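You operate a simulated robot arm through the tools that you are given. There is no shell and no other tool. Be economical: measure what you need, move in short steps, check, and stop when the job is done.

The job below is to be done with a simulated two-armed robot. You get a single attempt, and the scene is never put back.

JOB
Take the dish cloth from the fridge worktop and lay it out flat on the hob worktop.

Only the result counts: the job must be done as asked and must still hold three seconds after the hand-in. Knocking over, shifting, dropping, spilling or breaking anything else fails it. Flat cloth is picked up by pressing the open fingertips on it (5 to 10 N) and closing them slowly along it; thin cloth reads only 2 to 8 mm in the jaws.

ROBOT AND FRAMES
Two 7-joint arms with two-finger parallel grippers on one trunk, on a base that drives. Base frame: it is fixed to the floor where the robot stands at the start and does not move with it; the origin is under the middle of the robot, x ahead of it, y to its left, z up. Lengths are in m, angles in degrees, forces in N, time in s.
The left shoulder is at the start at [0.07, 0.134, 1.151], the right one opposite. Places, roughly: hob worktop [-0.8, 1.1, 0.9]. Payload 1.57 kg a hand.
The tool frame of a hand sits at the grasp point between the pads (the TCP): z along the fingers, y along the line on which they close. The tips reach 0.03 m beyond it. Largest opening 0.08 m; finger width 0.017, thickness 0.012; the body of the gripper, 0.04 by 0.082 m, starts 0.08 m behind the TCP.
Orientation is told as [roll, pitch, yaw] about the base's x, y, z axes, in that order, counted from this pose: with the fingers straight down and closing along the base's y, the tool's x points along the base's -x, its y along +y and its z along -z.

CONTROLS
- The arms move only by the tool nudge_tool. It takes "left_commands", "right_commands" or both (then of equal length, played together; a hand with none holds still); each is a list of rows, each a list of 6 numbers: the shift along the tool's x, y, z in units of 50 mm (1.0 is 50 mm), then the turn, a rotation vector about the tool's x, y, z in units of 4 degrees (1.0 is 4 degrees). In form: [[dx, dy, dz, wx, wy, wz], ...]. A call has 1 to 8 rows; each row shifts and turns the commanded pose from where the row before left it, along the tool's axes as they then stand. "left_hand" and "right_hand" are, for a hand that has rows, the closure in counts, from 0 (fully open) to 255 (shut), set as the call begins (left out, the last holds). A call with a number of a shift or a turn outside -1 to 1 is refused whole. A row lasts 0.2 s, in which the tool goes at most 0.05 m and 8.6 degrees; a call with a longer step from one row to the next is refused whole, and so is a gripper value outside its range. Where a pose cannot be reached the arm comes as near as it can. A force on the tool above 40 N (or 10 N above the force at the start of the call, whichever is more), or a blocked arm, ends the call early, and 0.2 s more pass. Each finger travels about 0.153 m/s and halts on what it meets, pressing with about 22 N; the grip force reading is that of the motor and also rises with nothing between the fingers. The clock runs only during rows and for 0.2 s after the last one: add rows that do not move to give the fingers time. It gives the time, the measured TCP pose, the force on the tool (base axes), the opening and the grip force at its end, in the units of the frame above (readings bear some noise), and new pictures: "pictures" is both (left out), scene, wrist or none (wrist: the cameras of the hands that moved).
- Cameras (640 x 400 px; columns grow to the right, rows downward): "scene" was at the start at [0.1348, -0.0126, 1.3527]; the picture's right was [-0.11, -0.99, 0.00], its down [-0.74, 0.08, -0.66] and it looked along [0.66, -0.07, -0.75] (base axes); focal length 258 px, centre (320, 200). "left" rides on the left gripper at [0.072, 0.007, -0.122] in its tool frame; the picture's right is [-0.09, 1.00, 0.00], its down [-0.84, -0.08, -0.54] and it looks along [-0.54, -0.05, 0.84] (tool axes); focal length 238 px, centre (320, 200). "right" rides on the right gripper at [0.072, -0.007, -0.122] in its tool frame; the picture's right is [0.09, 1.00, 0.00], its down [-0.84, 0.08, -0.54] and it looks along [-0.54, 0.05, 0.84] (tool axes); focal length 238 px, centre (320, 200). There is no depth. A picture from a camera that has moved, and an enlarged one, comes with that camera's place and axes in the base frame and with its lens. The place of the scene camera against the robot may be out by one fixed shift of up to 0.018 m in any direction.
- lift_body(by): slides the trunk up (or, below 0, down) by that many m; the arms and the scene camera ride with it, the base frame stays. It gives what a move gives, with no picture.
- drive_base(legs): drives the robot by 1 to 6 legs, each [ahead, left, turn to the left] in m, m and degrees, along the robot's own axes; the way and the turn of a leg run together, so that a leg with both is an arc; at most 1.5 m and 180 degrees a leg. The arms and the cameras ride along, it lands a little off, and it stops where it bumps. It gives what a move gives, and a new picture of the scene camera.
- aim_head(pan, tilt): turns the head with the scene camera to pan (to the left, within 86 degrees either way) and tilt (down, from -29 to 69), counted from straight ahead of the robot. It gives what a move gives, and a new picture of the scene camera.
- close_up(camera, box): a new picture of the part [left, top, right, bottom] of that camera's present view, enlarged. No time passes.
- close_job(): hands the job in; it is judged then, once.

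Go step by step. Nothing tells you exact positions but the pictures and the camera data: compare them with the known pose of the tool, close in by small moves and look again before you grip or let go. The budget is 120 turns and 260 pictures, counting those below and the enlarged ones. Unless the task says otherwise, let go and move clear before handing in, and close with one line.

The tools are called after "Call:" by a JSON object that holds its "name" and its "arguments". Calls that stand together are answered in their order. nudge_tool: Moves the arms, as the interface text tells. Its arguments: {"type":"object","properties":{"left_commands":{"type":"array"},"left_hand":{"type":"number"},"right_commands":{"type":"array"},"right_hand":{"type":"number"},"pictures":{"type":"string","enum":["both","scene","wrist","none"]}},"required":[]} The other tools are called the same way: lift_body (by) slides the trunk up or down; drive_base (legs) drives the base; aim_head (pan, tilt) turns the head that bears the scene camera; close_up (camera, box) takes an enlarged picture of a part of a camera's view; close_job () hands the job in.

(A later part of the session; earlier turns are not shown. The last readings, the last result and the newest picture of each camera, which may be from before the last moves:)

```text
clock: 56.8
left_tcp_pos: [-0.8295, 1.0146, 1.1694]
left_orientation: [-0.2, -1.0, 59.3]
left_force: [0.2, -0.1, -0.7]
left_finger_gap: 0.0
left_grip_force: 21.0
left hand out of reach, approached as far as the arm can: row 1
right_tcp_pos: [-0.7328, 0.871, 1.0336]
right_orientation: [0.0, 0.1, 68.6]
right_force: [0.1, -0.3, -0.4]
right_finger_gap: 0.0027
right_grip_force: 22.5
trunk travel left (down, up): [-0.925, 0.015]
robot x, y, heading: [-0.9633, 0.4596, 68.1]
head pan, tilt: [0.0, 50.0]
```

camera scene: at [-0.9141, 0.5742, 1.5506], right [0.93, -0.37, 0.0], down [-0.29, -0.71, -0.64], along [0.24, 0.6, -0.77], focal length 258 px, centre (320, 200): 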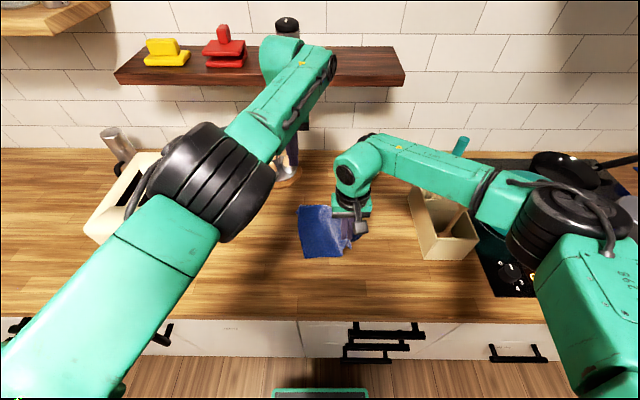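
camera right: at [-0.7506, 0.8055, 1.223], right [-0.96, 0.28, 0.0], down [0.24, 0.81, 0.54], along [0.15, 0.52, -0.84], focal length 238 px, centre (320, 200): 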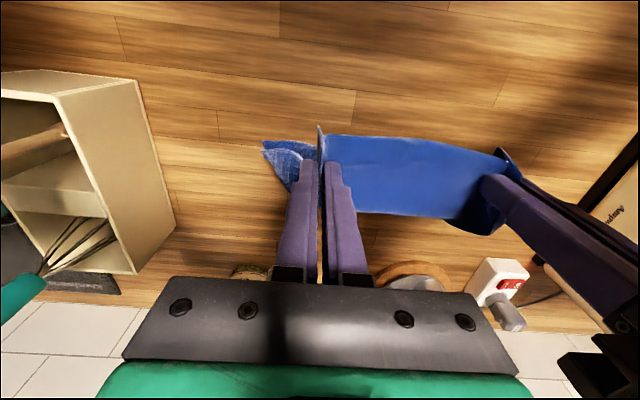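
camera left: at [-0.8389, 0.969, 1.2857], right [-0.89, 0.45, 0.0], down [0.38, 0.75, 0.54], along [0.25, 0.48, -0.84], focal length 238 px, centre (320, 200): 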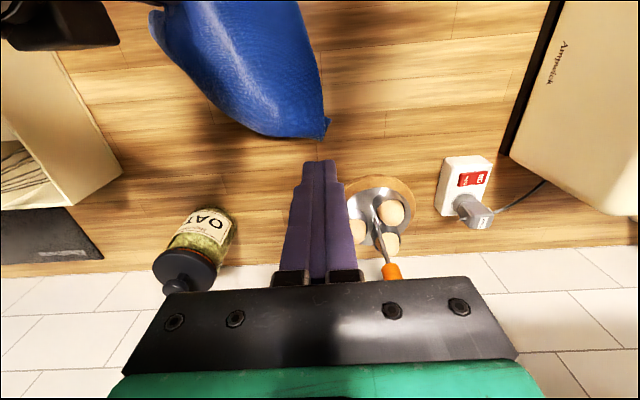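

The left arm is free again. I draw it back, clear and higher.

Call:
{"name": "nudge_tool", "arguments": {"left_commands": [[0.4, 0, -0.2, 0, 0, 0], [0.5, 0, 0, 0, 0, 0], [0.5, 0, 0, 0, 0, 0], [0.5, 0, 0, 0, 0, 0], [0.4, 0.3, 0, 0, 0, 0], [0, 0, 0, 0, 0, 0]], "pictures": "both"}}

Call:
{"name": "close_up", "arguments": {"camera": "right", "box": [0, 0, 640, 400]}}

```text
clock: 58.2
left_tcp_pos: [-0.8588, 1.0093, 1.1382]
left_orientation: [-0.3, -1.2, 59.3]
left_force: [-0.7, -0.6, 0.8]
left_finger_gap: 0.0
left_grip_force: 21.5
left hand out of reach, approached as far as the arm can: row 1, 2, 3, 4, 5
right_tcp_pos: [-0.7333, 0.8717, 1.0348]
right_orientation: [0.0, 0.0, 68.6]
right_force: [-0.2, 0.4, 1.1]
right_finger_gap: 0.0031
right_grip_force: 22.1
trunk travel left (down, up): [-0.925, 0.015]
robot x, y, heading: [-0.9701, 0.4634, 67.8]
head pan, tilt: [0.0, 50.0]
camera scene: at [-0.9141, 0.5741, 1.5506], right [0.93, -0.37, 0.0], down [-0.29, -0.71, -0.64], along [0.24, 0.6, -0.77], focal length 258 px, centre (320, 200)
camera left: at [-0.9029, 0.949, 1.2571], right [-0.81, 0.59, 0.0], down [0.49, 0.67, 0.56], along [0.33, 0.45, -0.83], focal length 238 px, centre (320, 200)
```

scene: 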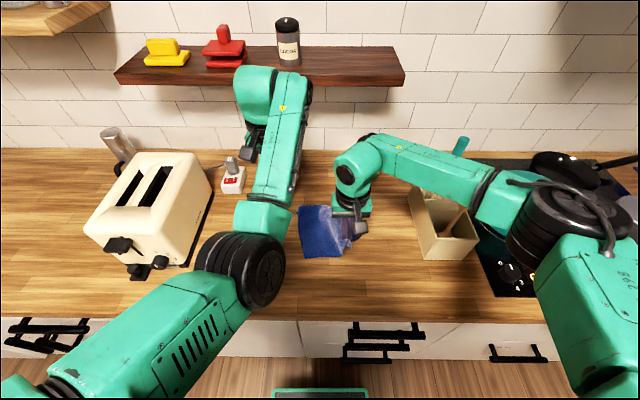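
left: 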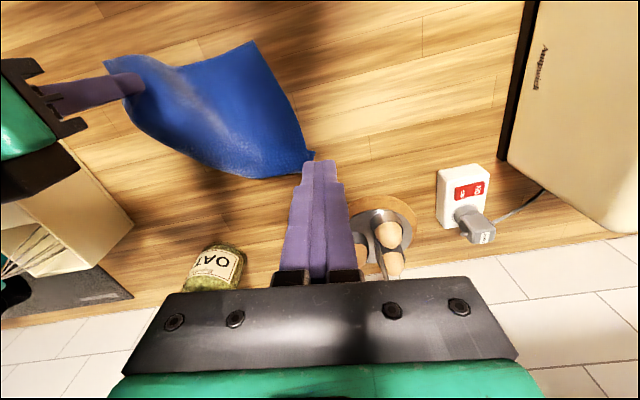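

```text
1.00 times, centred on (320, 200) of right
camera zoom: at [-0.753, 0.8025, 1.1559], right [-0.96, 0.28, 0.0], down [0.23, 0.81, 0.54], along [0.15, 0.52, -0.84], focal length 238 px, centre (320, 200)
```

zoom: 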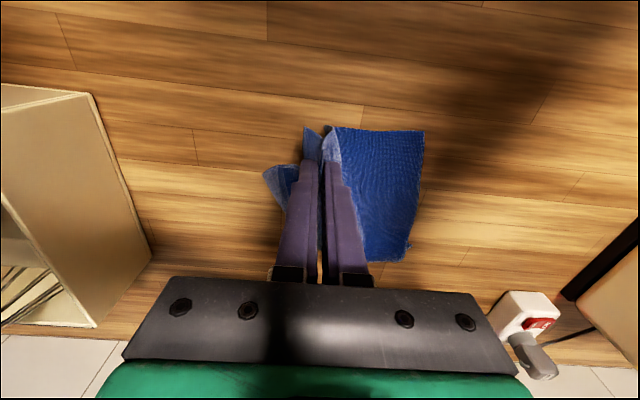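

The left elbow has swung inward. I rotate the left wrist back toward its earlier yaw and move it outward, in small steps.

Call:
{"name": "nudge_tool", "arguments": {"left_commands": [[0, 0.3, -0.2, 0, 0, 1], [0, 0.3, -0.2, 0, 0, 1], [0, 0.3, -0.2, 0, 0, 1], [0, 0, 0, 0, 0, 0]], "pictures": "scene"}}

```text
clock: 59.2
left_tcp_pos: [-0.8957, 1.036, 1.1674]
left_orientation: [0.0, -1.1, 47.2]
left_force: [0.2, -0.6, 0.3]
left_finger_gap: 0.0
left_grip_force: 21.3
right_tcp_pos: [-0.7333, 0.8714, 1.0341]
right_orientation: [0.0, 0.0, 68.6]
right_force: [-0.4, 0.1, -0.2]
right_finger_gap: 0.0025
right_grip_force: 21.8
trunk travel left (down, up): [-0.925, 0.015]
robot x, y, heading: [-0.9679, 0.4626, 68.3]
head pan, tilt: [0.0, 50.0]
camera scene: at [-0.9142, 0.5739, 1.5506], right [0.93, -0.37, 0.0], down [-0.29, -0.71, -0.64], along [0.24, 0.6, -0.77], focal length 258 px, centre (320, 200)
```

scene: 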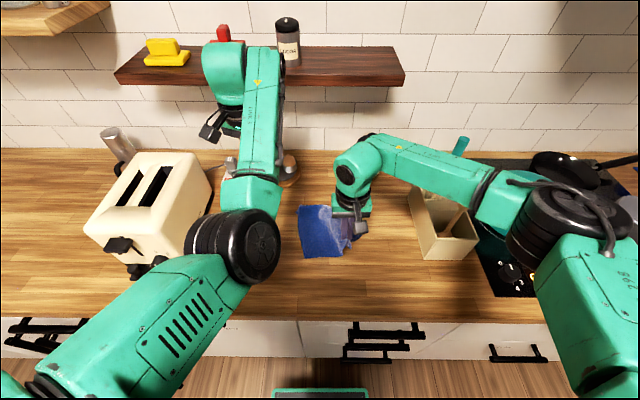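

Call:
{"name": "nudge_tool", "arguments": {"left_commands": [[0.2, 0, -0.3, 0, 0, 0], [0.2, 0, -0.3, 0, 0, 0], [0.2, 0, -0.3, 0, 0, 0], [0, 0, 0, 0, 0, 0]], "pictures": "none"}}

Call:
{"name": "nudge_tool", "arguments": {"left_commands": [[0.3, 0, 0, 0, 0, 0], [0.3, 0, 0, 0, 0, 0], [0.3, 0, 0, 0, 0, 0], [0, 0, 0, 0, 0, 0]], "pictures": "scene"}}

```text
clock: 60.2
left_tcp_pos: [-0.9097, 1.0497, 1.2028]
left_orientation: [0.0, -1.2, 47.2]
left_force: [-0.3, 0.0, -0.1]
left_finger_gap: 0.0
left_grip_force: 21.6
left hand out of reach, approached as far as the arm can: row 1, 2, 3
right_tcp_pos: [-0.732, 0.8717, 1.0347]
right_orientation: [0.0, 0.0, 68.6]
right_force: [0.1, 0.7, 0.5]
right_finger_gap: 0.0024
right_grip_force: 22.1
trunk travel left (down, up): [-0.925, 0.015]
robot x, y, heading: [-0.9684, 0.4599, 68.2]
head pan, tilt: [0.0, 50.0]
```

```text
clock: 61.2
left_tcp_pos: [-0.9353, 1.0507, 1.1952]
left_orientation: [0.0, -1.1, 47.2]
left_force: [-0.5, 0.1, -0.4]
left_finger_gap: 0.0002
left_grip_force: 21.5
left hand out of reach, approached as far as the arm can: row 1, 2, 3
right_tcp_pos: [-0.7331, 0.8712, 1.0336]
right_orientation: [0.0, 0.0, 68.5]
right_force: [-0.5, -0.2, -0.6]
right_finger_gap: 0.0027
right_grip_force: 21.2
trunk travel left (down, up): [-0.925, 0.015]
robot x, y, heading: [-0.9688, 0.46, 68.2]
head pan, tilt: [0.0, 50.0]
camera scene: at [-0.9142, 0.574, 1.5506], right [0.93, -0.37, 0.0], down [-0.29, -0.71, -0.64], along [0.24, 0.6, -0.77], focal length 258 px, centre (320, 200)
```

scene: 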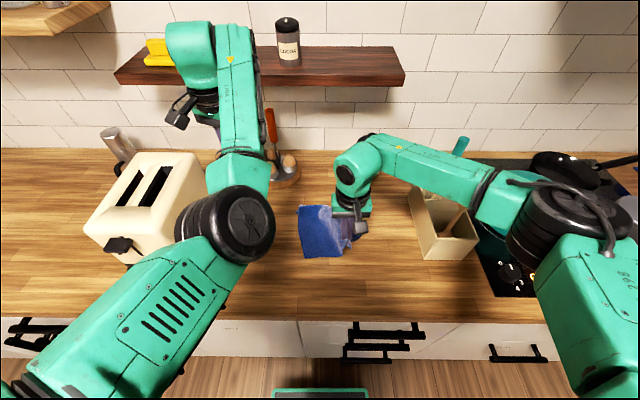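

Straight retreat is blocked by a wrist limit, so I tilt the left fingertips forward while drawing it back.

Call:
{"name": "nudge_tool", "arguments": {"left_commands": [[0.3, 0, -0.1, 0, -1, 0], [0.3, 0, -0.1, 0, -1, 0], [0.3, 0, -0.1, 0, -1, 0], [0.3, 0, -0.1, 0, -1, 0], [0, 0, 0, 0, 0, 0]], "pictures": "scene"}}

```text
clock: 62.4
left_tcp_pos: [-0.974, 1.0477, 1.1911]
left_orientation: [0.1, -17.2, 47.1]
left_force: [-0.6, -0.6, 0.5]
left_finger_gap: 0.0
left_grip_force: 20.9
left hand out of reach, approached as far as the arm can: row 1, 2, 3, 4
right_tcp_pos: [-0.7327, 0.8709, 1.0339]
right_orientation: [0.0, 0.1, 68.5]
right_force: [-0.7, 0.5, -0.3]
right_finger_gap: 0.0029
right_grip_force: 22.2
trunk travel left (down, up): [-0.925, 0.015]
robot x, y, heading: [-0.969, 0.4597, 67.8]
head pan, tilt: [0.0, 50.0]
camera scene: at [-0.9142, 0.574, 1.5506], right [0.93, -0.37, 0.0], down [-0.29, -0.71, -0.64], along [0.24, 0.6, -0.77], focal length 258 px, centre (320, 200)
```

scene: 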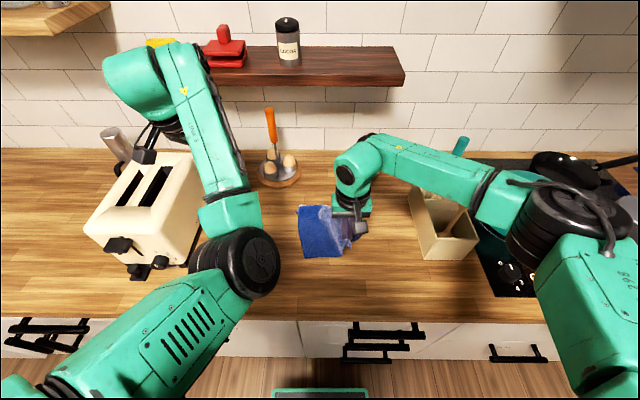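

Call:
{"name": "nudge_tool", "arguments": {"left_commands": [[0, 0, 0, 0, 0, 1], [0, 0, 0, 0, 0, 1], [0, 0, 0, 0, 0, 1], [0.3, 0, 0, 0, 0, 0], [0.3, 0, 0, 0, 0, 0], [0.3, 0, 0, 0, 0, 0]], "pictures": "scene"}}

```text
clock: 63.8
left_tcp_pos: [-1.0121, 1.0372, 1.1703]
left_orientation: [3.8, -16.8, 34.7]
left_force: [0.2, -0.3, -0.3]
left_finger_gap: 0.0
left_grip_force: 21.4
left hand out of reach, approached as far as the arm can: row 4, 5, 6
right_tcp_pos: [-0.7334, 0.8708, 1.0338]
right_orientation: [0.1, 0.0, 68.4]
right_force: [0.5, 0.2, -1.0]
right_finger_gap: 0.0026
right_grip_force: 21.4
trunk travel left (down, up): [-0.925, 0.015]
robot x, y, heading: [-0.9711, 0.4614, 68.1]
head pan, tilt: [0.0, 50.0]
camera scene: at [-0.9146, 0.574, 1.5507], right [0.93, -0.37, 0.0], down [-0.29, -0.71, -0.64], along [0.24, 0.6, -0.77], focal length 258 px, centre (320, 200)
```

scene: 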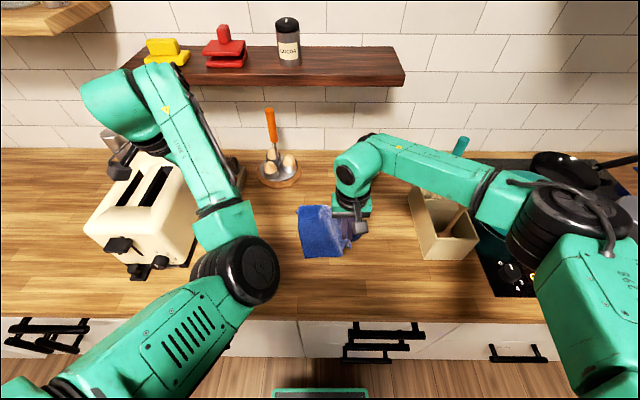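

The left arm is only limited in pulling in; I raise it away from the toaster, which also extends it.

Call:
{"name": "nudge_tool", "arguments": {"left_commands": [[0, -0.3, -0.6, 0, 1, -1], [0, -0.3, -0.8, 0, 1, -1], [0, -0.3, -0.8, 0, 1, -1], [0, -0.3, -0.8, 0, 1, -1], [0, 0, 0, 0, 0, 0]], "pictures": "scene"}}

```text
clock: 65.0
left_tcp_pos: [-1.0008, 1.0544, 1.2979]
left_orientation: [0.9, -1.2, 51.6]
left_force: [0.0, 0.2, 0.1]
left_finger_gap: 0.0
left_grip_force: 21.2
left hand out of reach, approached as far as the arm can: row 1, 2, 3, 4
right_tcp_pos: [-0.7333, 0.8713, 1.0344]
right_orientation: [0.0, 0.0, 68.5]
right_force: [-0.2, -0.3, 0.5]
right_finger_gap: 0.0028
right_grip_force: 21.4
trunk travel left (down, up): [-0.925, 0.015]
robot x, y, heading: [-0.9665, 0.4606, 68.0]
head pan, tilt: [0.0, 50.0]
camera scene: at [-0.9143, 0.5742, 1.5506], right [0.93, -0.37, 0.0], down [-0.29, -0.71, -0.64], along [0.24, 0.6, -0.77], focal length 258 px, centre (320, 200)
```

scene: 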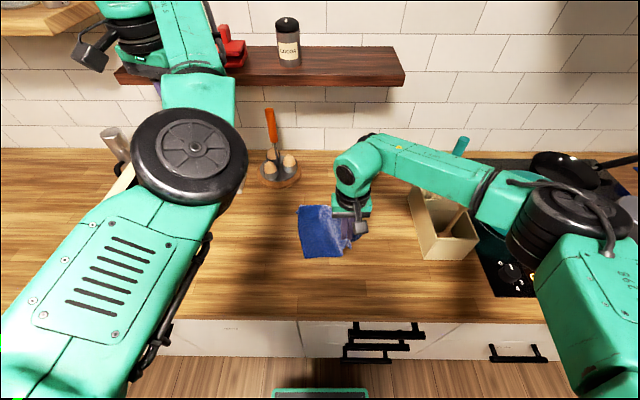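

Call:
{"name": "nudge_tool", "arguments": {"left_commands": [[0.4, 0, 0, 0, 0, 0], [0.4, 0, 0, 0, 0, 0], [0.4, 0, 0, 0, 0, 0], [0, 0, 0, 0, 0, 0]], "pictures": "scene"}}

```text
clock: 66.0
left_tcp_pos: [-1.0398, 1.0436, 1.3009]
left_orientation: [1.0, -1.1, 51.6]
left_force: [-0.3, -0.4, 1.0]
left_finger_gap: 0.0001
left_grip_force: 21.2
left hand out of reach, approached as far as the arm can: row 1, 2, 3
right_tcp_pos: [-0.7328, 0.8717, 1.0329]
right_orientation: [0.0, 0.0, 68.5]
right_force: [0.6, 0.7, -0.5]
right_finger_gap: 0.0025
right_grip_force: 21.9
trunk travel left (down, up): [-0.925, 0.015]
robot x, y, heading: [-0.9718, 0.4603, 68.2]
head pan, tilt: [0.0, 50.0]
camera scene: at [-0.9138, 0.574, 1.5506], right [0.93, -0.37, 0.0], down [-0.29, -0.71, -0.64], along [0.24, 0.6, -0.77], focal length 258 px, centre (320, 200)
```

scene: 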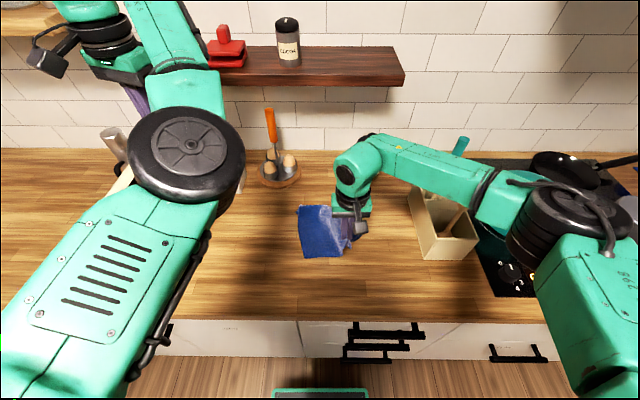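

Call:
{"name": "nudge_tool", "arguments": {"left_commands": [[-0.45, 0.32, -0.23, 0, 0, 0], [-0.45, 0.32, -0.23, 0, 0, 0], [0, 0, 0, 0, 0, 0]], "pictures": "none"}}

Call:
{"name": "nudge_tool", "arguments": {"left_commands": [[0.4, -0.3, 0.2, 0, 0, 0], [0.4, -0.3, 0.2, 0, 0, 0], [0.4, -0.3, 0.2, 0, 0, 0], [0, 0, 0, 0, 0, 0]], "pictures": "scene"}}

```text
clock: 66.8
left_tcp_pos: [-1.038, 1.0976, 1.3253]
left_orientation: [0.9, -1.3, 51.6]
left_force: [0.3, 0.0, -0.4]
left_finger_gap: 0.0
left_grip_force: 21.6
right_tcp_pos: [-0.7339, 0.8701, 1.0335]
right_orientation: [0.0, 0.0, 68.5]
right_force: [0.9, -0.4, -0.4]
right_finger_gap: 0.0028
right_grip_force: 22.0
trunk travel left (down, up): [-0.925, 0.015]
robot x, y, heading: [-0.9668, 0.4574, 68.1]
head pan, tilt: [0.0, 50.0]
```

```text
clock: 67.8
left_tcp_pos: [-1.0439, 1.0441, 1.2985]
left_orientation: [0.9, -1.2, 51.6]
left_force: [-0.2, -0.2, 0.4]
left_finger_gap: 0.0
left_grip_force: 21.7
left hand out of reach, approached as far as the arm can: row 3
right_tcp_pos: [-0.7335, 0.8721, 1.0333]
right_orientation: [0.0, 0.0, 68.6]
right_force: [1.1, 0.1, -1.0]
right_finger_gap: 0.0025
right_grip_force: 21.8
trunk travel left (down, up): [-0.925, 0.015]
robot x, y, heading: [-0.9662, 0.4586, 68.2]
head pan, tilt: [0.0, 50.0]
camera scene: at [-0.9145, 0.5753, 1.5505], right [0.93, -0.37, 0.0], down [-0.29, -0.71, -0.64], along [0.24, 0.6, -0.77], focal length 258 px, centre (320, 200)
```

scene: 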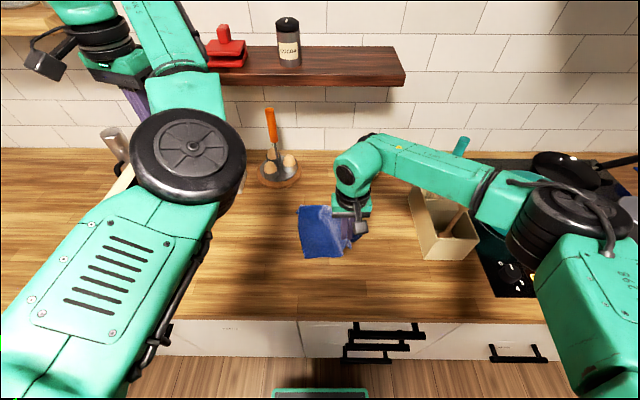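

Call:
{"name": "nudge_tool", "arguments": {"left_commands": [[-0.45, 0.32, -0.23, 0, 0, 0], [-0.45, 0.32, -0.23, 0, 0, 0], [0, 0.5, -0.5, 0, 0, 0], [0, 0.5, -0.5, 0, 0, 0], [0, 0.5, -0.5, 0, 0, 0], [0, 0.5, -0.5, 0, 0, 0]], "pictures": "scene"}}

```text
clock: 69.2
left_tcp_pos: [-1.0393, 1.0976, 1.3224]
left_orientation: [1.1, -1.2, 51.6]
left_force: [-0.4, 0.0, 0.7]
left_finger_gap: 0.0
left_grip_force: 21.3
left hand out of reach, approached as far as the arm can: row 3, 4, 5, 6
right_tcp_pos: [-0.7338, 0.871, 1.0332]
right_orientation: [0.0, -0.1, 68.4]
right_force: [-0.7, -0.4, -0.2]
right_finger_gap: 0.0029
right_grip_force: 22.0
trunk travel left (down, up): [-0.925, 0.015]
robot x, y, heading: [-0.9675, 0.4571, 68.1]
head pan, tilt: [0.0, 50.0]
camera scene: at [-0.9145, 0.5739, 1.5507], right [0.93, -0.37, 0.0], down [-0.29, -0.71, -0.64], along [0.24, 0.6, -0.77], focal length 258 px, centre (320, 200)
```

scene: 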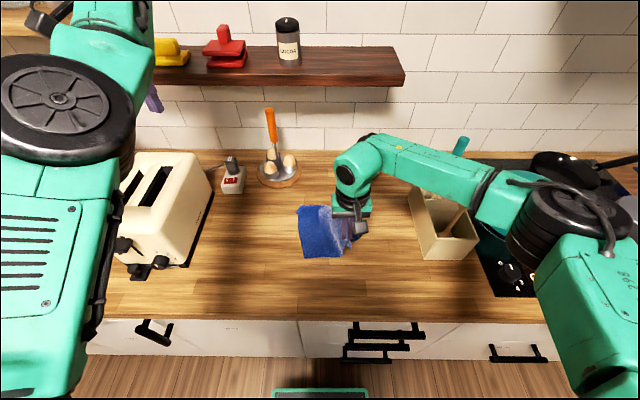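

The left elbow has swung back to the outside. I retract the hand.

Call:
{"name": "nudge_tool", "arguments": {"left_commands": [[0.3, -0.2, 0, 0, 0, 0], [0.4, -0.2, 0, 0, 0, 0], [0.5, -0.2, 0, 0, 0, 0], [0.5, 0, 0, 0, 0, 0], [0.5, 0, 0, 0, 0, 0]], "pictures": "scene"}}

```text
clock: 70.4
left_tcp_pos: [-1.1029, 1.0125, 1.3196]
left_orientation: [0.9, -1.3, 51.5]
left_force: [0.9, -0.3, -0.3]
left_finger_gap: 0.0
left_grip_force: 21.0
left hand out of reach, approached as far as the arm can: row 3, 4, 5
right_tcp_pos: [-0.733, 0.8724, 1.0338]
right_orientation: [0.0, 0.0, 68.5]
right_force: [0.4, 0.0, -0.1]
right_finger_gap: 0.0026
right_grip_force: 22.0
trunk travel left (down, up): [-0.925, 0.015]
robot x, y, heading: [-0.9712, 0.458, 67.8]
head pan, tilt: [0.0, 50.0]
camera scene: at [-0.9149, 0.574, 1.5507], right [0.93, -0.37, 0.0], down [-0.28, -0.71, -0.64], along [0.24, 0.6, -0.77], focal length 258 px, centre (320, 200)
```

scene: 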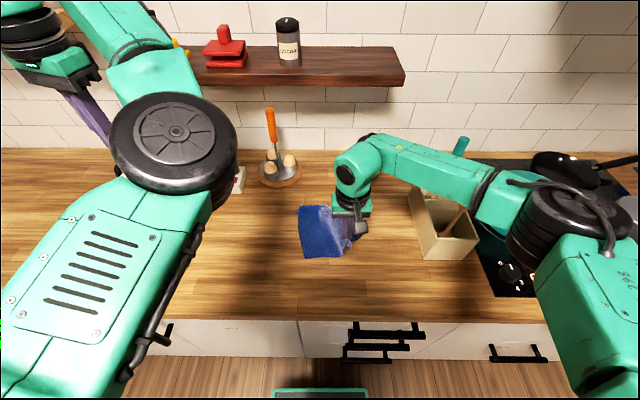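

The left hand is parked high, clear of everything; I'll leave it there and finish with the right hand. Close look at the cloth.

Call:
{"name": "close_up", "arguments": {"camera": "scene", "box": [270, 170, 398, 250]}}

Call:
{"name": "close_up", "arguments": {"camera": "right", "box": [220, 100, 476, 260]}}

Call:
{"name": "close_up", "arguments": {"camera": "left", "box": [0, 0, 640, 400]}}

```text
5.00 times, centred on (334, 210) of scene
camera zoom: at [-0.9149, 0.574, 1.5507], right [0.93, -0.37, 0.0], down [-0.28, -0.71, -0.64], along [0.24, 0.6, -0.77], focal length 1292 px, centre (250, 150)
```

zoom: 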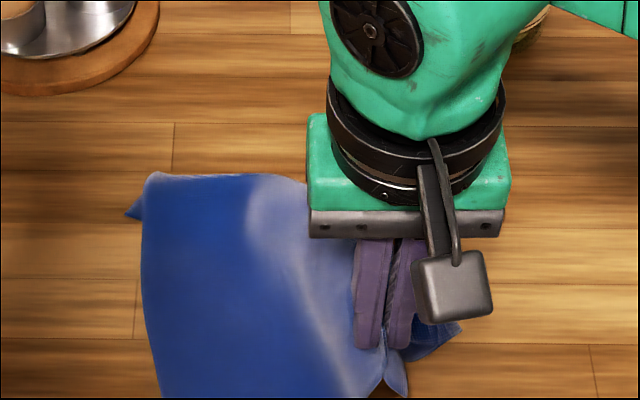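

```text
2.50 times, centred on (348, 180) of right
camera zoom: at [-0.7537, 0.8024, 1.156], right [-0.96, 0.28, 0.0], down [0.23, 0.81, 0.54], along [0.15, 0.52, -0.84], focal length 596 px, centre (250, 250)
```

zoom: 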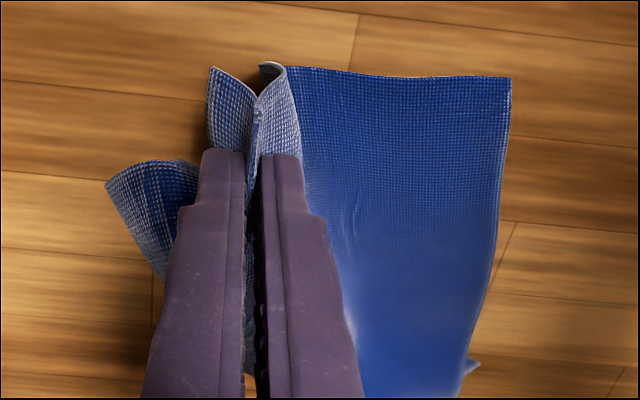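

```text
1.00 times, centred on (320, 200) of left
camera zoom: at [-1.154, 0.9569, 1.4394], right [-0.72, 0.69, 0.02], down [0.58, 0.59, 0.56], along [0.38, 0.41, -0.83], focal length 238 px, centre (320, 200)
```

zoom: 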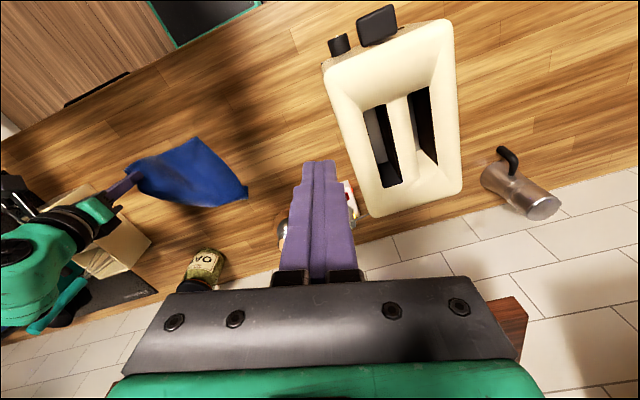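

The left half of the cloth lies on the worktop while the right hand holds the near-right part. I lower it, moving right and slightly back to spread the cloth.

Call:
{"name": "nudge_tool", "arguments": {"right_commands": [[0.15, -0.3, 0.42, 0, 0, 0], [0.15, -0.3, 0.42, 0, 0, 0], [0.15, -0.3, 0.42, 0, 0, 0], [0.15, -0.3, 0.4, 0, 0, 0], [0, 0, 0, 0, 0, 0]], "pictures": "both"}}

```text
clock: 71.6
left_tcp_pos: [-1.1019, 1.0131, 1.3199]
left_orientation: [0.9, -1.3, 51.5]
left_force: [-0.8, 0.1, -0.1]
left_finger_gap: 0.0001
left_grip_force: 21.4
right_tcp_pos: [-0.6883, 0.8207, 0.9504]
right_orientation: [0.0, 0.0, 68.6]
right_force: [0.0, 0.4, 0.0]
right_finger_gap: 0.0026
right_grip_force: 22.6
trunk travel left (down, up): [-0.925, 0.015]
robot x, y, heading: [-0.9707, 0.4608, 68.2]
head pan, tilt: [0.0, 50.0]
camera scene: at [-0.9145, 0.5741, 1.5506], right [0.93, -0.37, 0.0], down [-0.29, -0.71, -0.64], along [0.24, 0.6, -0.77], focal length 258 px, centre (320, 200)
camera right: at [-0.7076, 0.7521, 1.0744], right [-0.96, 0.28, 0.0], down [0.23, 0.81, 0.54], along [0.15, 0.52, -0.84], focal length 238 px, centre (320, 200)
```

scene: 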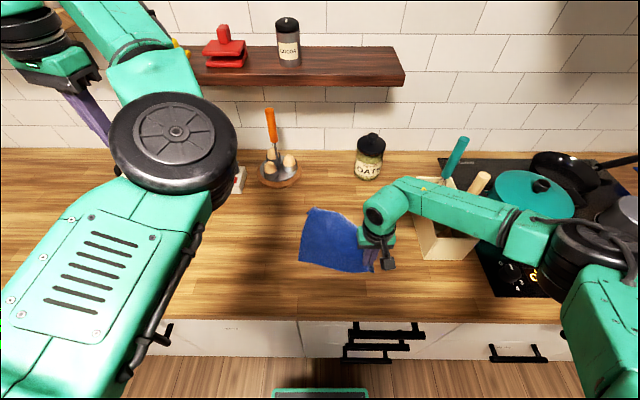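
right: 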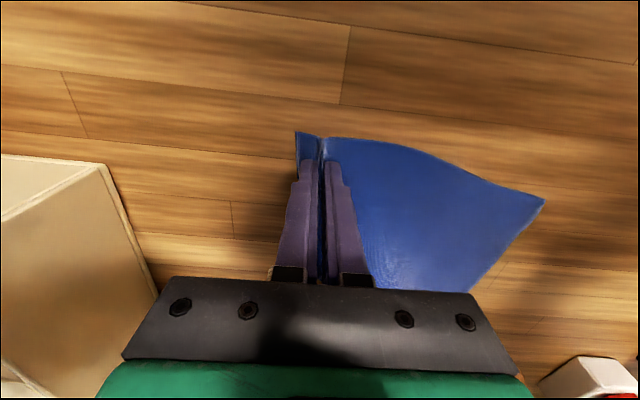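

The near edge is now stretched, but the far edge seems partly tucked under. I drag back toward me to unroll it.

Call:
{"name": "nudge_tool", "arguments": {"right_commands": [[0.25, 0, 0.05, 0, 0, 0], [0.25, 0, 0, 0, 0, 0], [0.25, 0, 0, 0, 0, 0], [0.25, 0, 0, 0, 0, 0], [0, 0, 0, 0, 0, 0]], "pictures": "wrist"}}

Call:
{"name": "close_up", "arguments": {"camera": "scene", "box": [250, 170, 442, 290]}}

```text
clock: 72.8
left_tcp_pos: [-1.1029, 1.0136, 1.3189]
left_orientation: [1.0, -1.4, 51.4]
left_force: [0.6, -0.2, 0.0]
left_finger_gap: 0.0001
left_grip_force: 21.1
right_tcp_pos: [-0.7062, 0.7749, 0.9501]
right_orientation: [0.0, 0.0, 68.6]
right_force: [0.5, 1.4, -0.5]
right_finger_gap: 0.0025
right_grip_force: 22.2
trunk travel left (down, up): [-0.925, 0.015]
robot x, y, heading: [-0.9697, 0.4598, 68.2]
head pan, tilt: [0.0, 50.0]
camera right: at [-0.7262, 0.7051, 1.0717], right [-0.96, 0.28, 0.0], down [0.23, 0.81, 0.54], along [0.15, 0.52, -0.84], focal length 238 px, centre (320, 200)
```

right: 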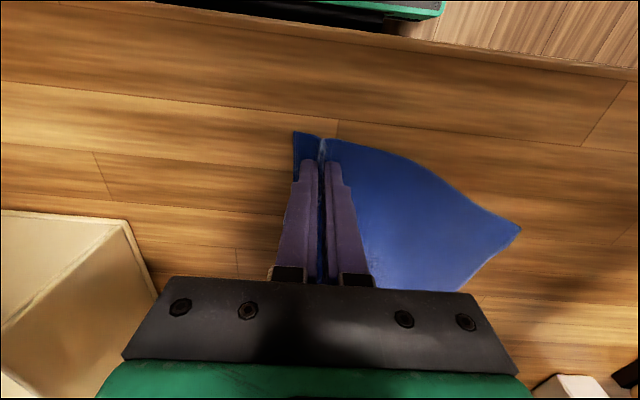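

```text
3.33 times, centred on (346, 230) of scene
camera zoom: at [-0.9142, 0.574, 1.5506], right [0.93, -0.37, 0.0], down [-0.29, -0.71, -0.64], along [0.24, 0.6, -0.77], focal length 861 px, centre (233, 100)
```

zoom: 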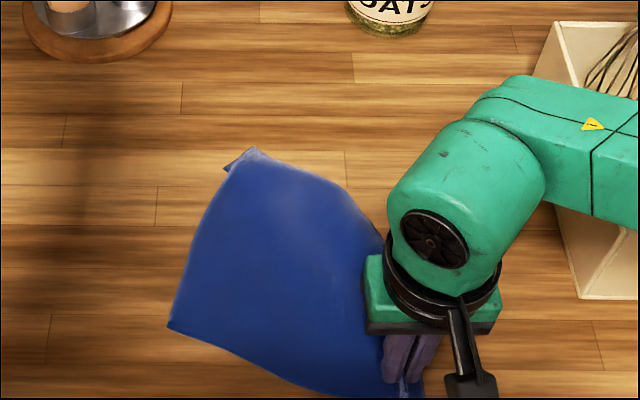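

The cloth lies mostly flat with just the far-left corner tucked. I pull a little more along the diagonal to free that corner.

Call:
{"name": "nudge_tool", "arguments": {"right_commands": [[0.14, -0.18, 0, 0, 0, 0], [0.14, -0.18, 0, 0, 0, 0], [0.14, -0.18, 0, 0, 0, 0], [0.14, -0.18, 0, 0, 0, 0], [0, 0, 0, 0, 0, 0]], "pictures": "wrist"}}

Call:
{"name": "close_up", "arguments": {"camera": "scene", "box": [250, 170, 442, 290]}}

```text
clock: 74.0
left_tcp_pos: [-1.1019, 1.0136, 1.3195]
left_orientation: [1.0, -1.4, 51.4]
left_force: [-0.9, 0.1, -0.1]
left_finger_gap: 0.0
left_grip_force: 21.5
right_tcp_pos: [-0.6836, 0.7345, 0.9487]
right_orientation: [0.1, 0.1, 68.5]
right_force: [-0.2, -0.4, -0.1]
right_finger_gap: 0.0027
right_grip_force: 22.5
trunk travel left (down, up): [-0.925, 0.015]
robot x, y, heading: [-0.9679, 0.4579, 67.9]
head pan, tilt: [0.0, 50.0]
camera right: at [-0.7029, 0.6659, 1.0714], right [-0.96, 0.28, 0.0], down [0.23, 0.81, 0.54], along [0.15, 0.52, -0.84], focal length 238 px, centre (320, 200)
```

right: 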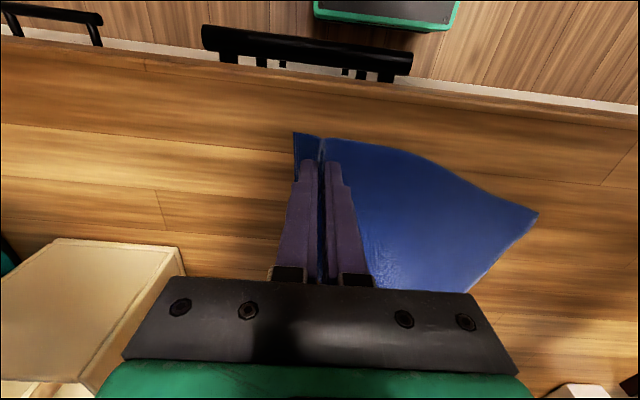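

```text
3.33 times, centred on (346, 230) of scene
camera zoom: at [-0.9143, 0.5739, 1.5506], right [0.93, -0.37, 0.0], down [-0.29, -0.71, -0.64], along [0.24, 0.6, -0.77], focal length 861 px, centre (233, 100)
```

zoom: 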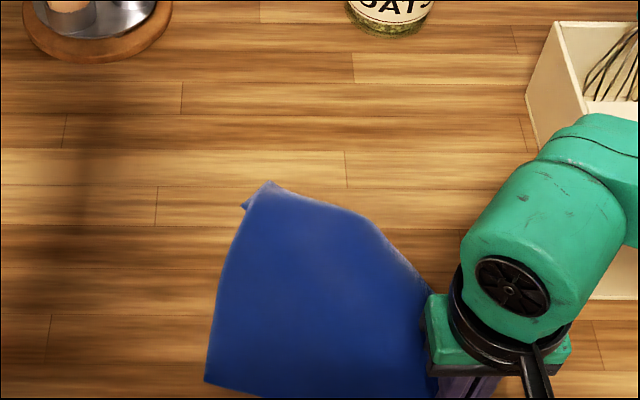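

The right part of the tail is folded under, so two hands would help. I try to bring the left arm back through its straight pose, checking which rows are flagged.

Call:
{"name": "nudge_tool", "arguments": {"left_commands": [[-0.4, 0.38, -0.25, 0, 0, 0], [-0.4, 0.38, -0.25, 0, 0, 0], [-0.4, 0.38, -0.25, 0, 0, 0], [0, 0, 0, 0, 0, 0], [0.4, -0.38, 0.25, 0, 0, 0], [0.4, -0.38, 0.25, 0, 0, 0], [0.4, -0.38, 0.25, 0, 0, 0], [0.4, -0.38, 0.25, 0, 0, 0]], "pictures": "none"}}

```text
clock: 75.8
left_tcp_pos: [-1.1049, 1.0117, 1.3154]
left_orientation: [0.9, -1.1, 51.6]
left_force: [0.5, 0.2, -0.2]
left_finger_gap: 0.0
left_grip_force: 21.3
left hand out of reach, approached as far as the arm can: row 8
right_tcp_pos: [-0.6822, 0.7345, 0.9488]
right_orientation: [0.0, 0.0, 68.5]
right_force: [0.4, -0.9, 0.3]
right_finger_gap: 0.0028
right_grip_force: 22.2
trunk travel left (down, up): [-0.925, 0.015]
robot x, y, heading: [-0.9657, 0.4605, 68.2]
head pan, tilt: [0.0, 50.0]
```

Call:
{"name": "nudge_tool", "arguments": {"left_commands": [[-0.4, 0.38, -0.25, 0, 0, 0], [-0.4, 0.38, -0.25, 0, 0, 0], [-0.4, 0.38, -0.25, 0, 0, 0], [-0.3, 0.38, -0.25, 0, 0, 0], [0, 0.2, 0, 0, 0, 0], [0, 0, 0, 0, 0, 0]], "pictures": "scene"}}

```text
clock: 77.2
left_tcp_pos: [-1.1233, 1.0981, 1.3543]
left_orientation: [0.9, -1.3, 51.6]
left_force: [0.6, 0.3, 0.4]
left_finger_gap: 0.0002
left_grip_force: 21.5
left hand out of reach, approached as far as the arm can: row 4
right_tcp_pos: [-0.6841, 0.7363, 0.9485]
right_orientation: [0.0, 0.0, 68.5]
right_force: [0.6, 0.0, -0.2]
right_finger_gap: 0.0028
right_grip_force: 22.1
trunk travel left (down, up): [-0.925, 0.015]
robot x, y, heading: [-0.9714, 0.4632, 68.1]
head pan, tilt: [0.0, 50.0]
camera scene: at [-0.9153, 0.5743, 1.5506], right [0.93, -0.37, 0.0], down [-0.28, -0.71, -0.64], along [0.24, 0.6, -0.77], focal length 258 px, centre (320, 200)
```

scene: 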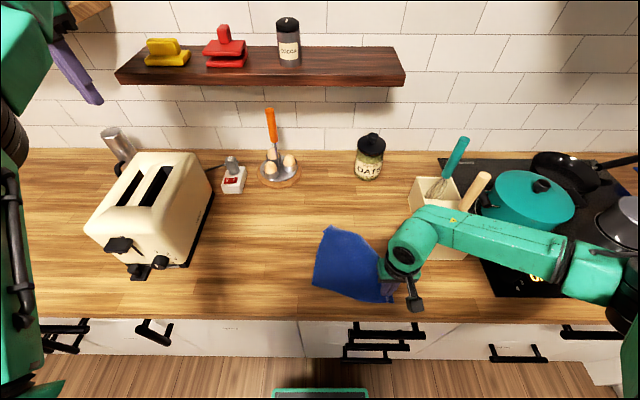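

The left elbow is now well outside. I retract gently.

Call:
{"name": "nudge_tool", "arguments": {"left_commands": [[0.3, 0, 0, 0, 0, 0], [0.4, 0, 0, 0, 0, 0], [0.4, 0, 0, 0, 0, 0], [0.4, 0, 0, 0, 0, 0], [0.4, 0, 0, 0, 0, 0], [0.4, 0, 0, 0, 0, 0]], "pictures": "scene"}}

```text
clock: 78.6
left_tcp_pos: [-1.1938, 1.0084, 1.3512]
left_orientation: [1.0, -1.3, 51.5]
left_force: [0.3, -0.1, 0.0]
left_finger_gap: 0.0002
left_grip_force: 20.9
right_tcp_pos: [-0.6838, 0.7355, 0.9502]
right_orientation: [0.0, 0.0, 68.5]
right_force: [0.7, -0.5, -0.7]
right_finger_gap: 0.0028
right_grip_force: 22.2
trunk travel left (down, up): [-0.925, 0.015]
robot x, y, heading: [-0.969, 0.4601, 67.9]
head pan, tilt: [0.0, 50.0]
camera scene: at [-0.915, 0.5732, 1.5507], right [0.93, -0.37, 0.0], down [-0.28, -0.71, -0.64], along [0.24, 0.6, -0.77], focal length 258 px, centre (320, 200)
```

scene: 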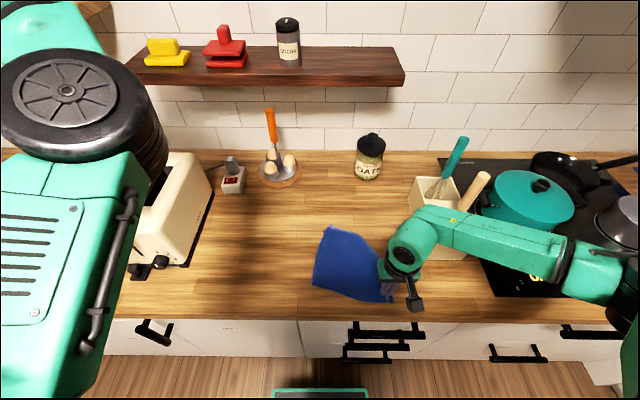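

Call:
{"name": "nudge_tool", "arguments": {"left_commands": [[0.4, -0.2, 0.2, 0, 0, 0], [0.4, -0.2, 0.2, 0, 0, 0], [0.4, -0.2, 0.2, 0, 0, 0]], "pictures": "none"}}

```text
clock: 79.4
left_tcp_pos: [-1.2064, 0.9439, 1.3212]
left_orientation: [1.0, -1.2, 51.4]
left_force: [0.1, 0.3, -0.2]
left_finger_gap: 0.0001
left_grip_force: 21.1
right_tcp_pos: [-0.6837, 0.7347, 0.9484]
right_orientation: [0.1, 0.0, 68.5]
right_force: [-0.7, -0.2, -0.5]
right_finger_gap: 0.0028
right_grip_force: 22.1
trunk travel left (down, up): [-0.925, 0.015]
robot x, y, heading: [-0.9666, 0.456, 68.4]
head pan, tilt: [0.0, 50.0]
```

No flags now: the left arm retracts freely. I keep bringing it in.

Call:
{"name": "nudge_tool", "arguments": {"left_commands": [[0.4, -0.4, 0.2, 0, 0, 0], [0.4, -0.4, 0.2, 0, 0, 0], [0.2, -0.5, 0.2, 0, 0, 0], [0, -0.5, 0, 0, 0, 0]], "pictures": "scene"}}

```text
clock: 80.4
left_tcp_pos: [-1.213, 0.8659, 1.2896]
left_orientation: [0.9, -1.3, 51.5]
left_force: [-0.8, -0.2, 0.2]
left_finger_gap: 0.0001
left_grip_force: 21.1
left hand out of reach, approached as far as the arm can: row 2, 3, 4
right_tcp_pos: [-0.6834, 0.7341, 0.9495]
right_orientation: [0.0, -0.1, 68.5]
right_force: [-0.4, -0.7, 0.4]
right_finger_gap: 0.0025
right_grip_force: 22.2
trunk travel left (down, up): [-0.925, 0.015]
robot x, y, heading: [-0.9719, 0.4618, 68.1]
head pan, tilt: [0.0, 50.0]
camera scene: at [-0.9143, 0.5738, 1.5507], right [0.93, -0.37, 0.0], down [-0.29, -0.71, -0.64], along [0.24, 0.6, -0.77], focal length 258 px, centre (320, 200)
```

scene: 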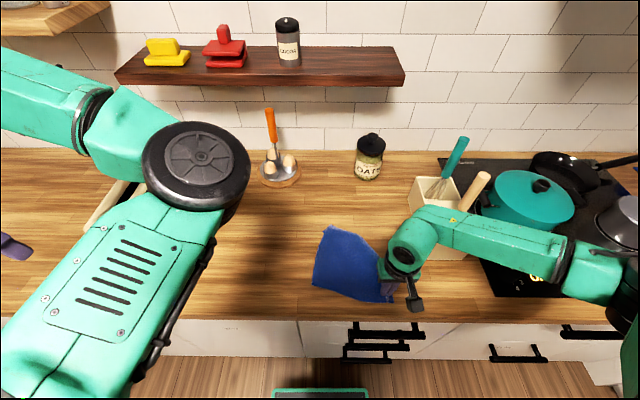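

The left arm bends with its elbow inside, so I park it there, high and clear, and finish with the right hand. I lift the right hand to let the tucked corner drop free.

Call:
{"name": "nudge_tool", "arguments": {"right_commands": [[-0.2, 0, -0.6, 0, 0, 0], [-0.4, 0, -0.6, 0, 0, 0], [-0.5, 0, -0.6, 0, 0, 0], [-0.5, 0, -0.6, 0, 0, 0], [-0.4, 0, -0.4, 0, 0, 0], [0, 0, 0, 0, 0, 0]], "pictures": "both"}}

Call:
{"name": "close_up", "arguments": {"camera": "scene", "box": [250, 150, 442, 270]}}

```text
clock: 81.8
left_tcp_pos: [-1.2136, 0.8646, 1.2901]
left_orientation: [1.0, -1.2, 51.5]
left_force: [-0.1, -0.4, 0.2]
left_finger_gap: 0.0
left_grip_force: 21.6
right_tcp_pos: [-0.6464, 0.8272, 1.0899]
right_orientation: [0.0, 0.1, 68.7]
right_force: [0.4, -0.5, 0.0]
right_finger_gap: 0.0027
right_grip_force: 21.6
trunk travel left (down, up): [-0.925, 0.015]
robot x, y, heading: [-0.9692, 0.4575, 68.2]
head pan, tilt: [0.0, 50.0]
camera scene: at [-0.9141, 0.5738, 1.5507], right [0.93, -0.37, 0.0], down [-0.29, -0.71, -0.64], along [0.24, 0.6, -0.77], focal length 258 px, centre (320, 200)
camera right: at [-0.6663, 0.759, 1.212], right [-0.96, 0.28, 0.0], down [0.23, 0.81, 0.54], along [0.15, 0.52, -0.84], focal length 238 px, centre (320, 200)
```

scene: 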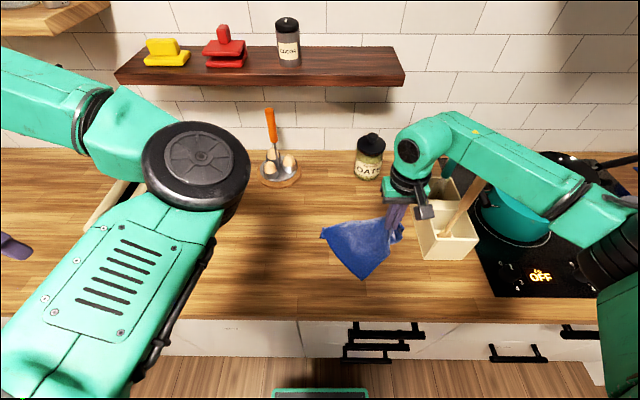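
right: 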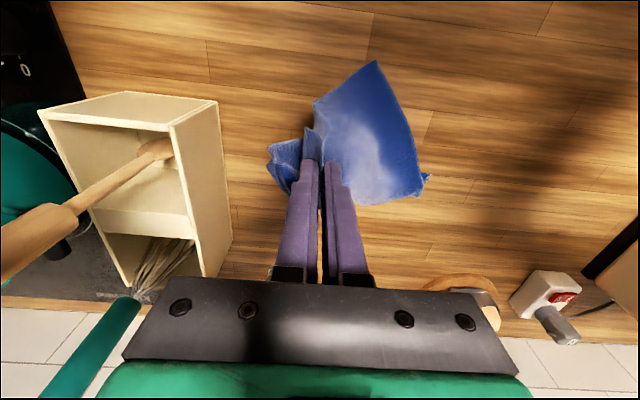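

```text
3.33 times, centred on (346, 210) of scene
camera zoom: at [-0.9141, 0.5738, 1.5507], right [0.93, -0.37, 0.0], down [-0.29, -0.71, -0.64], along [0.24, 0.6, -0.77], focal length 861 px, centre (233, 167)
```

zoom: 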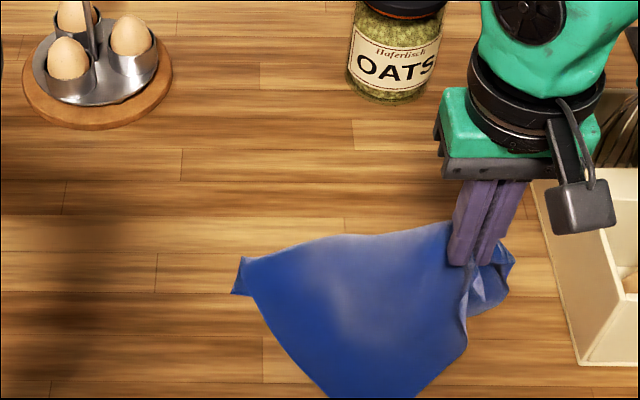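

The right hand is close to the utensil box; I move it left and up so the cloth hangs free, then look at how it drapes.

Call:
{"name": "nudge_tool", "arguments": {"right_commands": [[0, 0.5, -0.6, 0, 0, 0], [0, 0.6, -0.7, 0, 0, 0], [0, 0.6, -0.8, 0, 0, 0], [0, 0.2, -0.8, 0, 0, 0], [0, 0, -0.8, 0, 0, 0], [0, 0, 0, 0, 0, 0]], "pictures": "both"}}

Call:
{"name": "close_up", "arguments": {"camera": "scene", "box": [250, 130, 442, 250]}}

```text
clock: 83.2
left_tcp_pos: [-1.2139, 0.8664, 1.2894]
left_orientation: [0.9, -1.4, 51.6]
left_force: [0.0, -0.1, -0.3]
left_finger_gap: 0.0002
left_grip_force: 21.5
right_tcp_pos: [-0.737, 0.863, 1.2746]
right_orientation: [0.0, 0.0, 68.5]
right_force: [-0.4, 0.1, 0.4]
right_finger_gap: 0.0026
right_grip_force: 22.0
trunk travel left (down, up): [-0.925, 0.015]
robot x, y, heading: [-0.9718, 0.4556, 67.8]
head pan, tilt: [0.0, 50.0]
camera scene: at [-0.9142, 0.5741, 1.5506], right [0.93, -0.37, 0.0], down [-0.29, -0.71, -0.64], along [0.24, 0.6, -0.77], focal length 258 px, centre (320, 200)
camera right: at [-0.7562, 0.7939, 1.397], right [-0.96, 0.28, 0.0], down [0.23, 0.81, 0.54], along [0.15, 0.52, -0.84], focal length 238 px, centre (320, 200)
```

scene: 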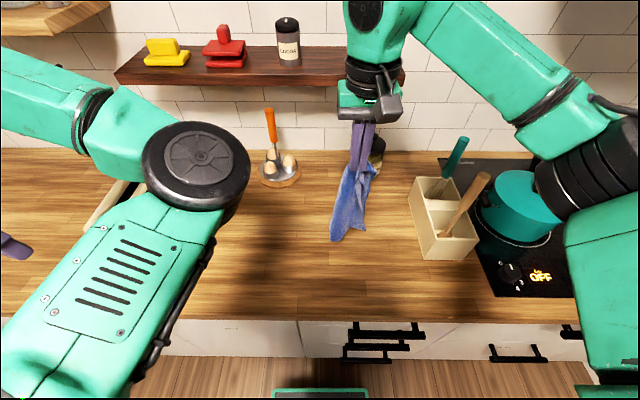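
right: 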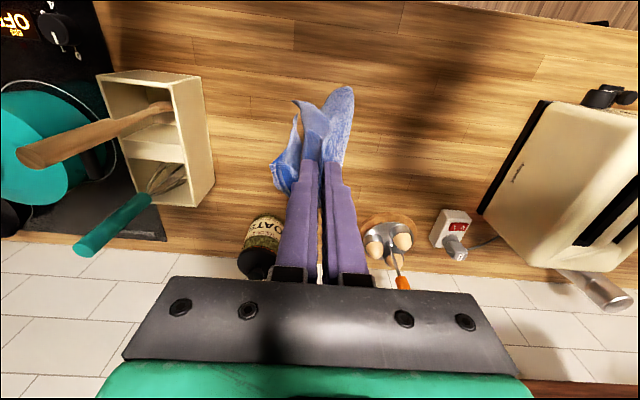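

```text
3.33 times, centred on (346, 190) of scene
camera zoom: at [-0.9142, 0.5741, 1.5506], right [0.93, -0.37, 0.0], down [-0.29, -0.71, -0.64], along [0.24, 0.6, -0.77], focal length 861 px, centre (233, 233)
```

zoom: 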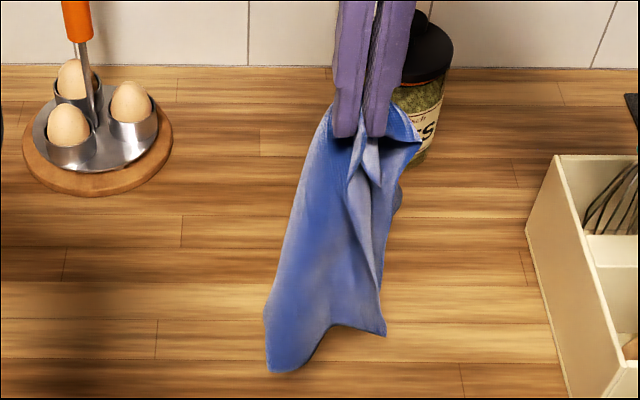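

Plan with the right hand alone: lay the cloth along its diagonal toward me, then flip the upper leaf across to open it. First I move forward-left and start lowering with a back-draw.

Call:
{"name": "nudge_tool", "arguments": {"right_commands": [[-0.5, 0.3, 0, 0, 0, 0], [-0.5, 0.3, 0, 0, 0, 0], [-0.5, 0.3, 0, 0, 0, 0], [-0.4, 0.3, 0, 0, 0, 0], [0, 0, 0.6, 0, 0, 0], [0.2, 0, 0.6, 0, 0, 0], [0.3, 0, 0.6, 0, 0, 0], [0.4, 0, 0.6, 0, 0, 0]], "pictures": "none"}}

Call:
{"name": "close_up", "arguments": {"camera": "scene", "box": [240, 130, 432, 250]}}

Call:
{"name": "close_up", "arguments": {"camera": "right", "box": [0, 0, 640, 400]}}

```text
clock: 85.0
left_tcp_pos: [-1.2136, 0.8659, 1.2899]
left_orientation: [0.9, -1.3, 51.5]
left_force: [-0.7, 0.3, -0.8]
left_finger_gap: 0.0
left_grip_force: 21.2
right_tcp_pos: [-0.7724, 0.9314, 1.1534]
right_orientation: [-0.1, 0.0, 68.5]
right_force: [0.3, -0.4, 0.5]
right_finger_gap: 0.0027
right_grip_force: 22.2
trunk travel left (down, up): [-0.925, 0.015]
robot x, y, heading: [-0.9657, 0.4623, 68.0]
head pan, tilt: [0.0, 50.0]
```

```text
3.33 times, centred on (336, 190) of scene
camera zoom: at [-0.9146, 0.5737, 1.5507], right [0.93, -0.37, 0.0], down [-0.29, -0.71, -0.64], along [0.24, 0.6, -0.77], focal length 861 px, centre (267, 233)
```

zoom: 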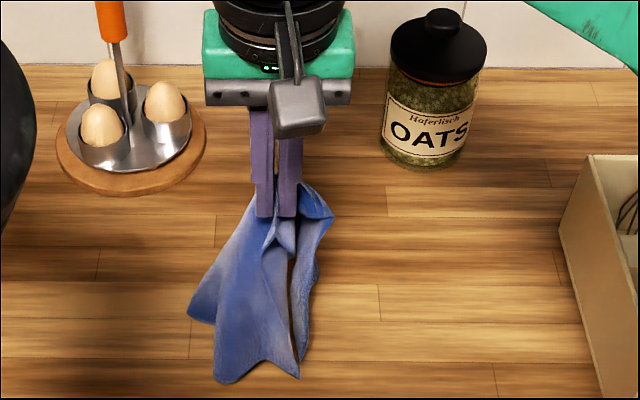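

```text
1.00 times, centred on (320, 200) of right
camera zoom: at [-0.7928, 0.8622, 1.2761], right [-0.96, 0.28, 0.0], down [0.23, 0.81, 0.54], along [0.15, 0.52, -0.84], focal length 238 px, centre (320, 200)
```

zoom: 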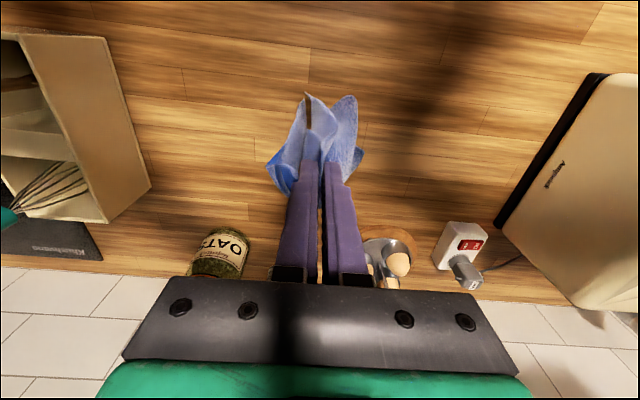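

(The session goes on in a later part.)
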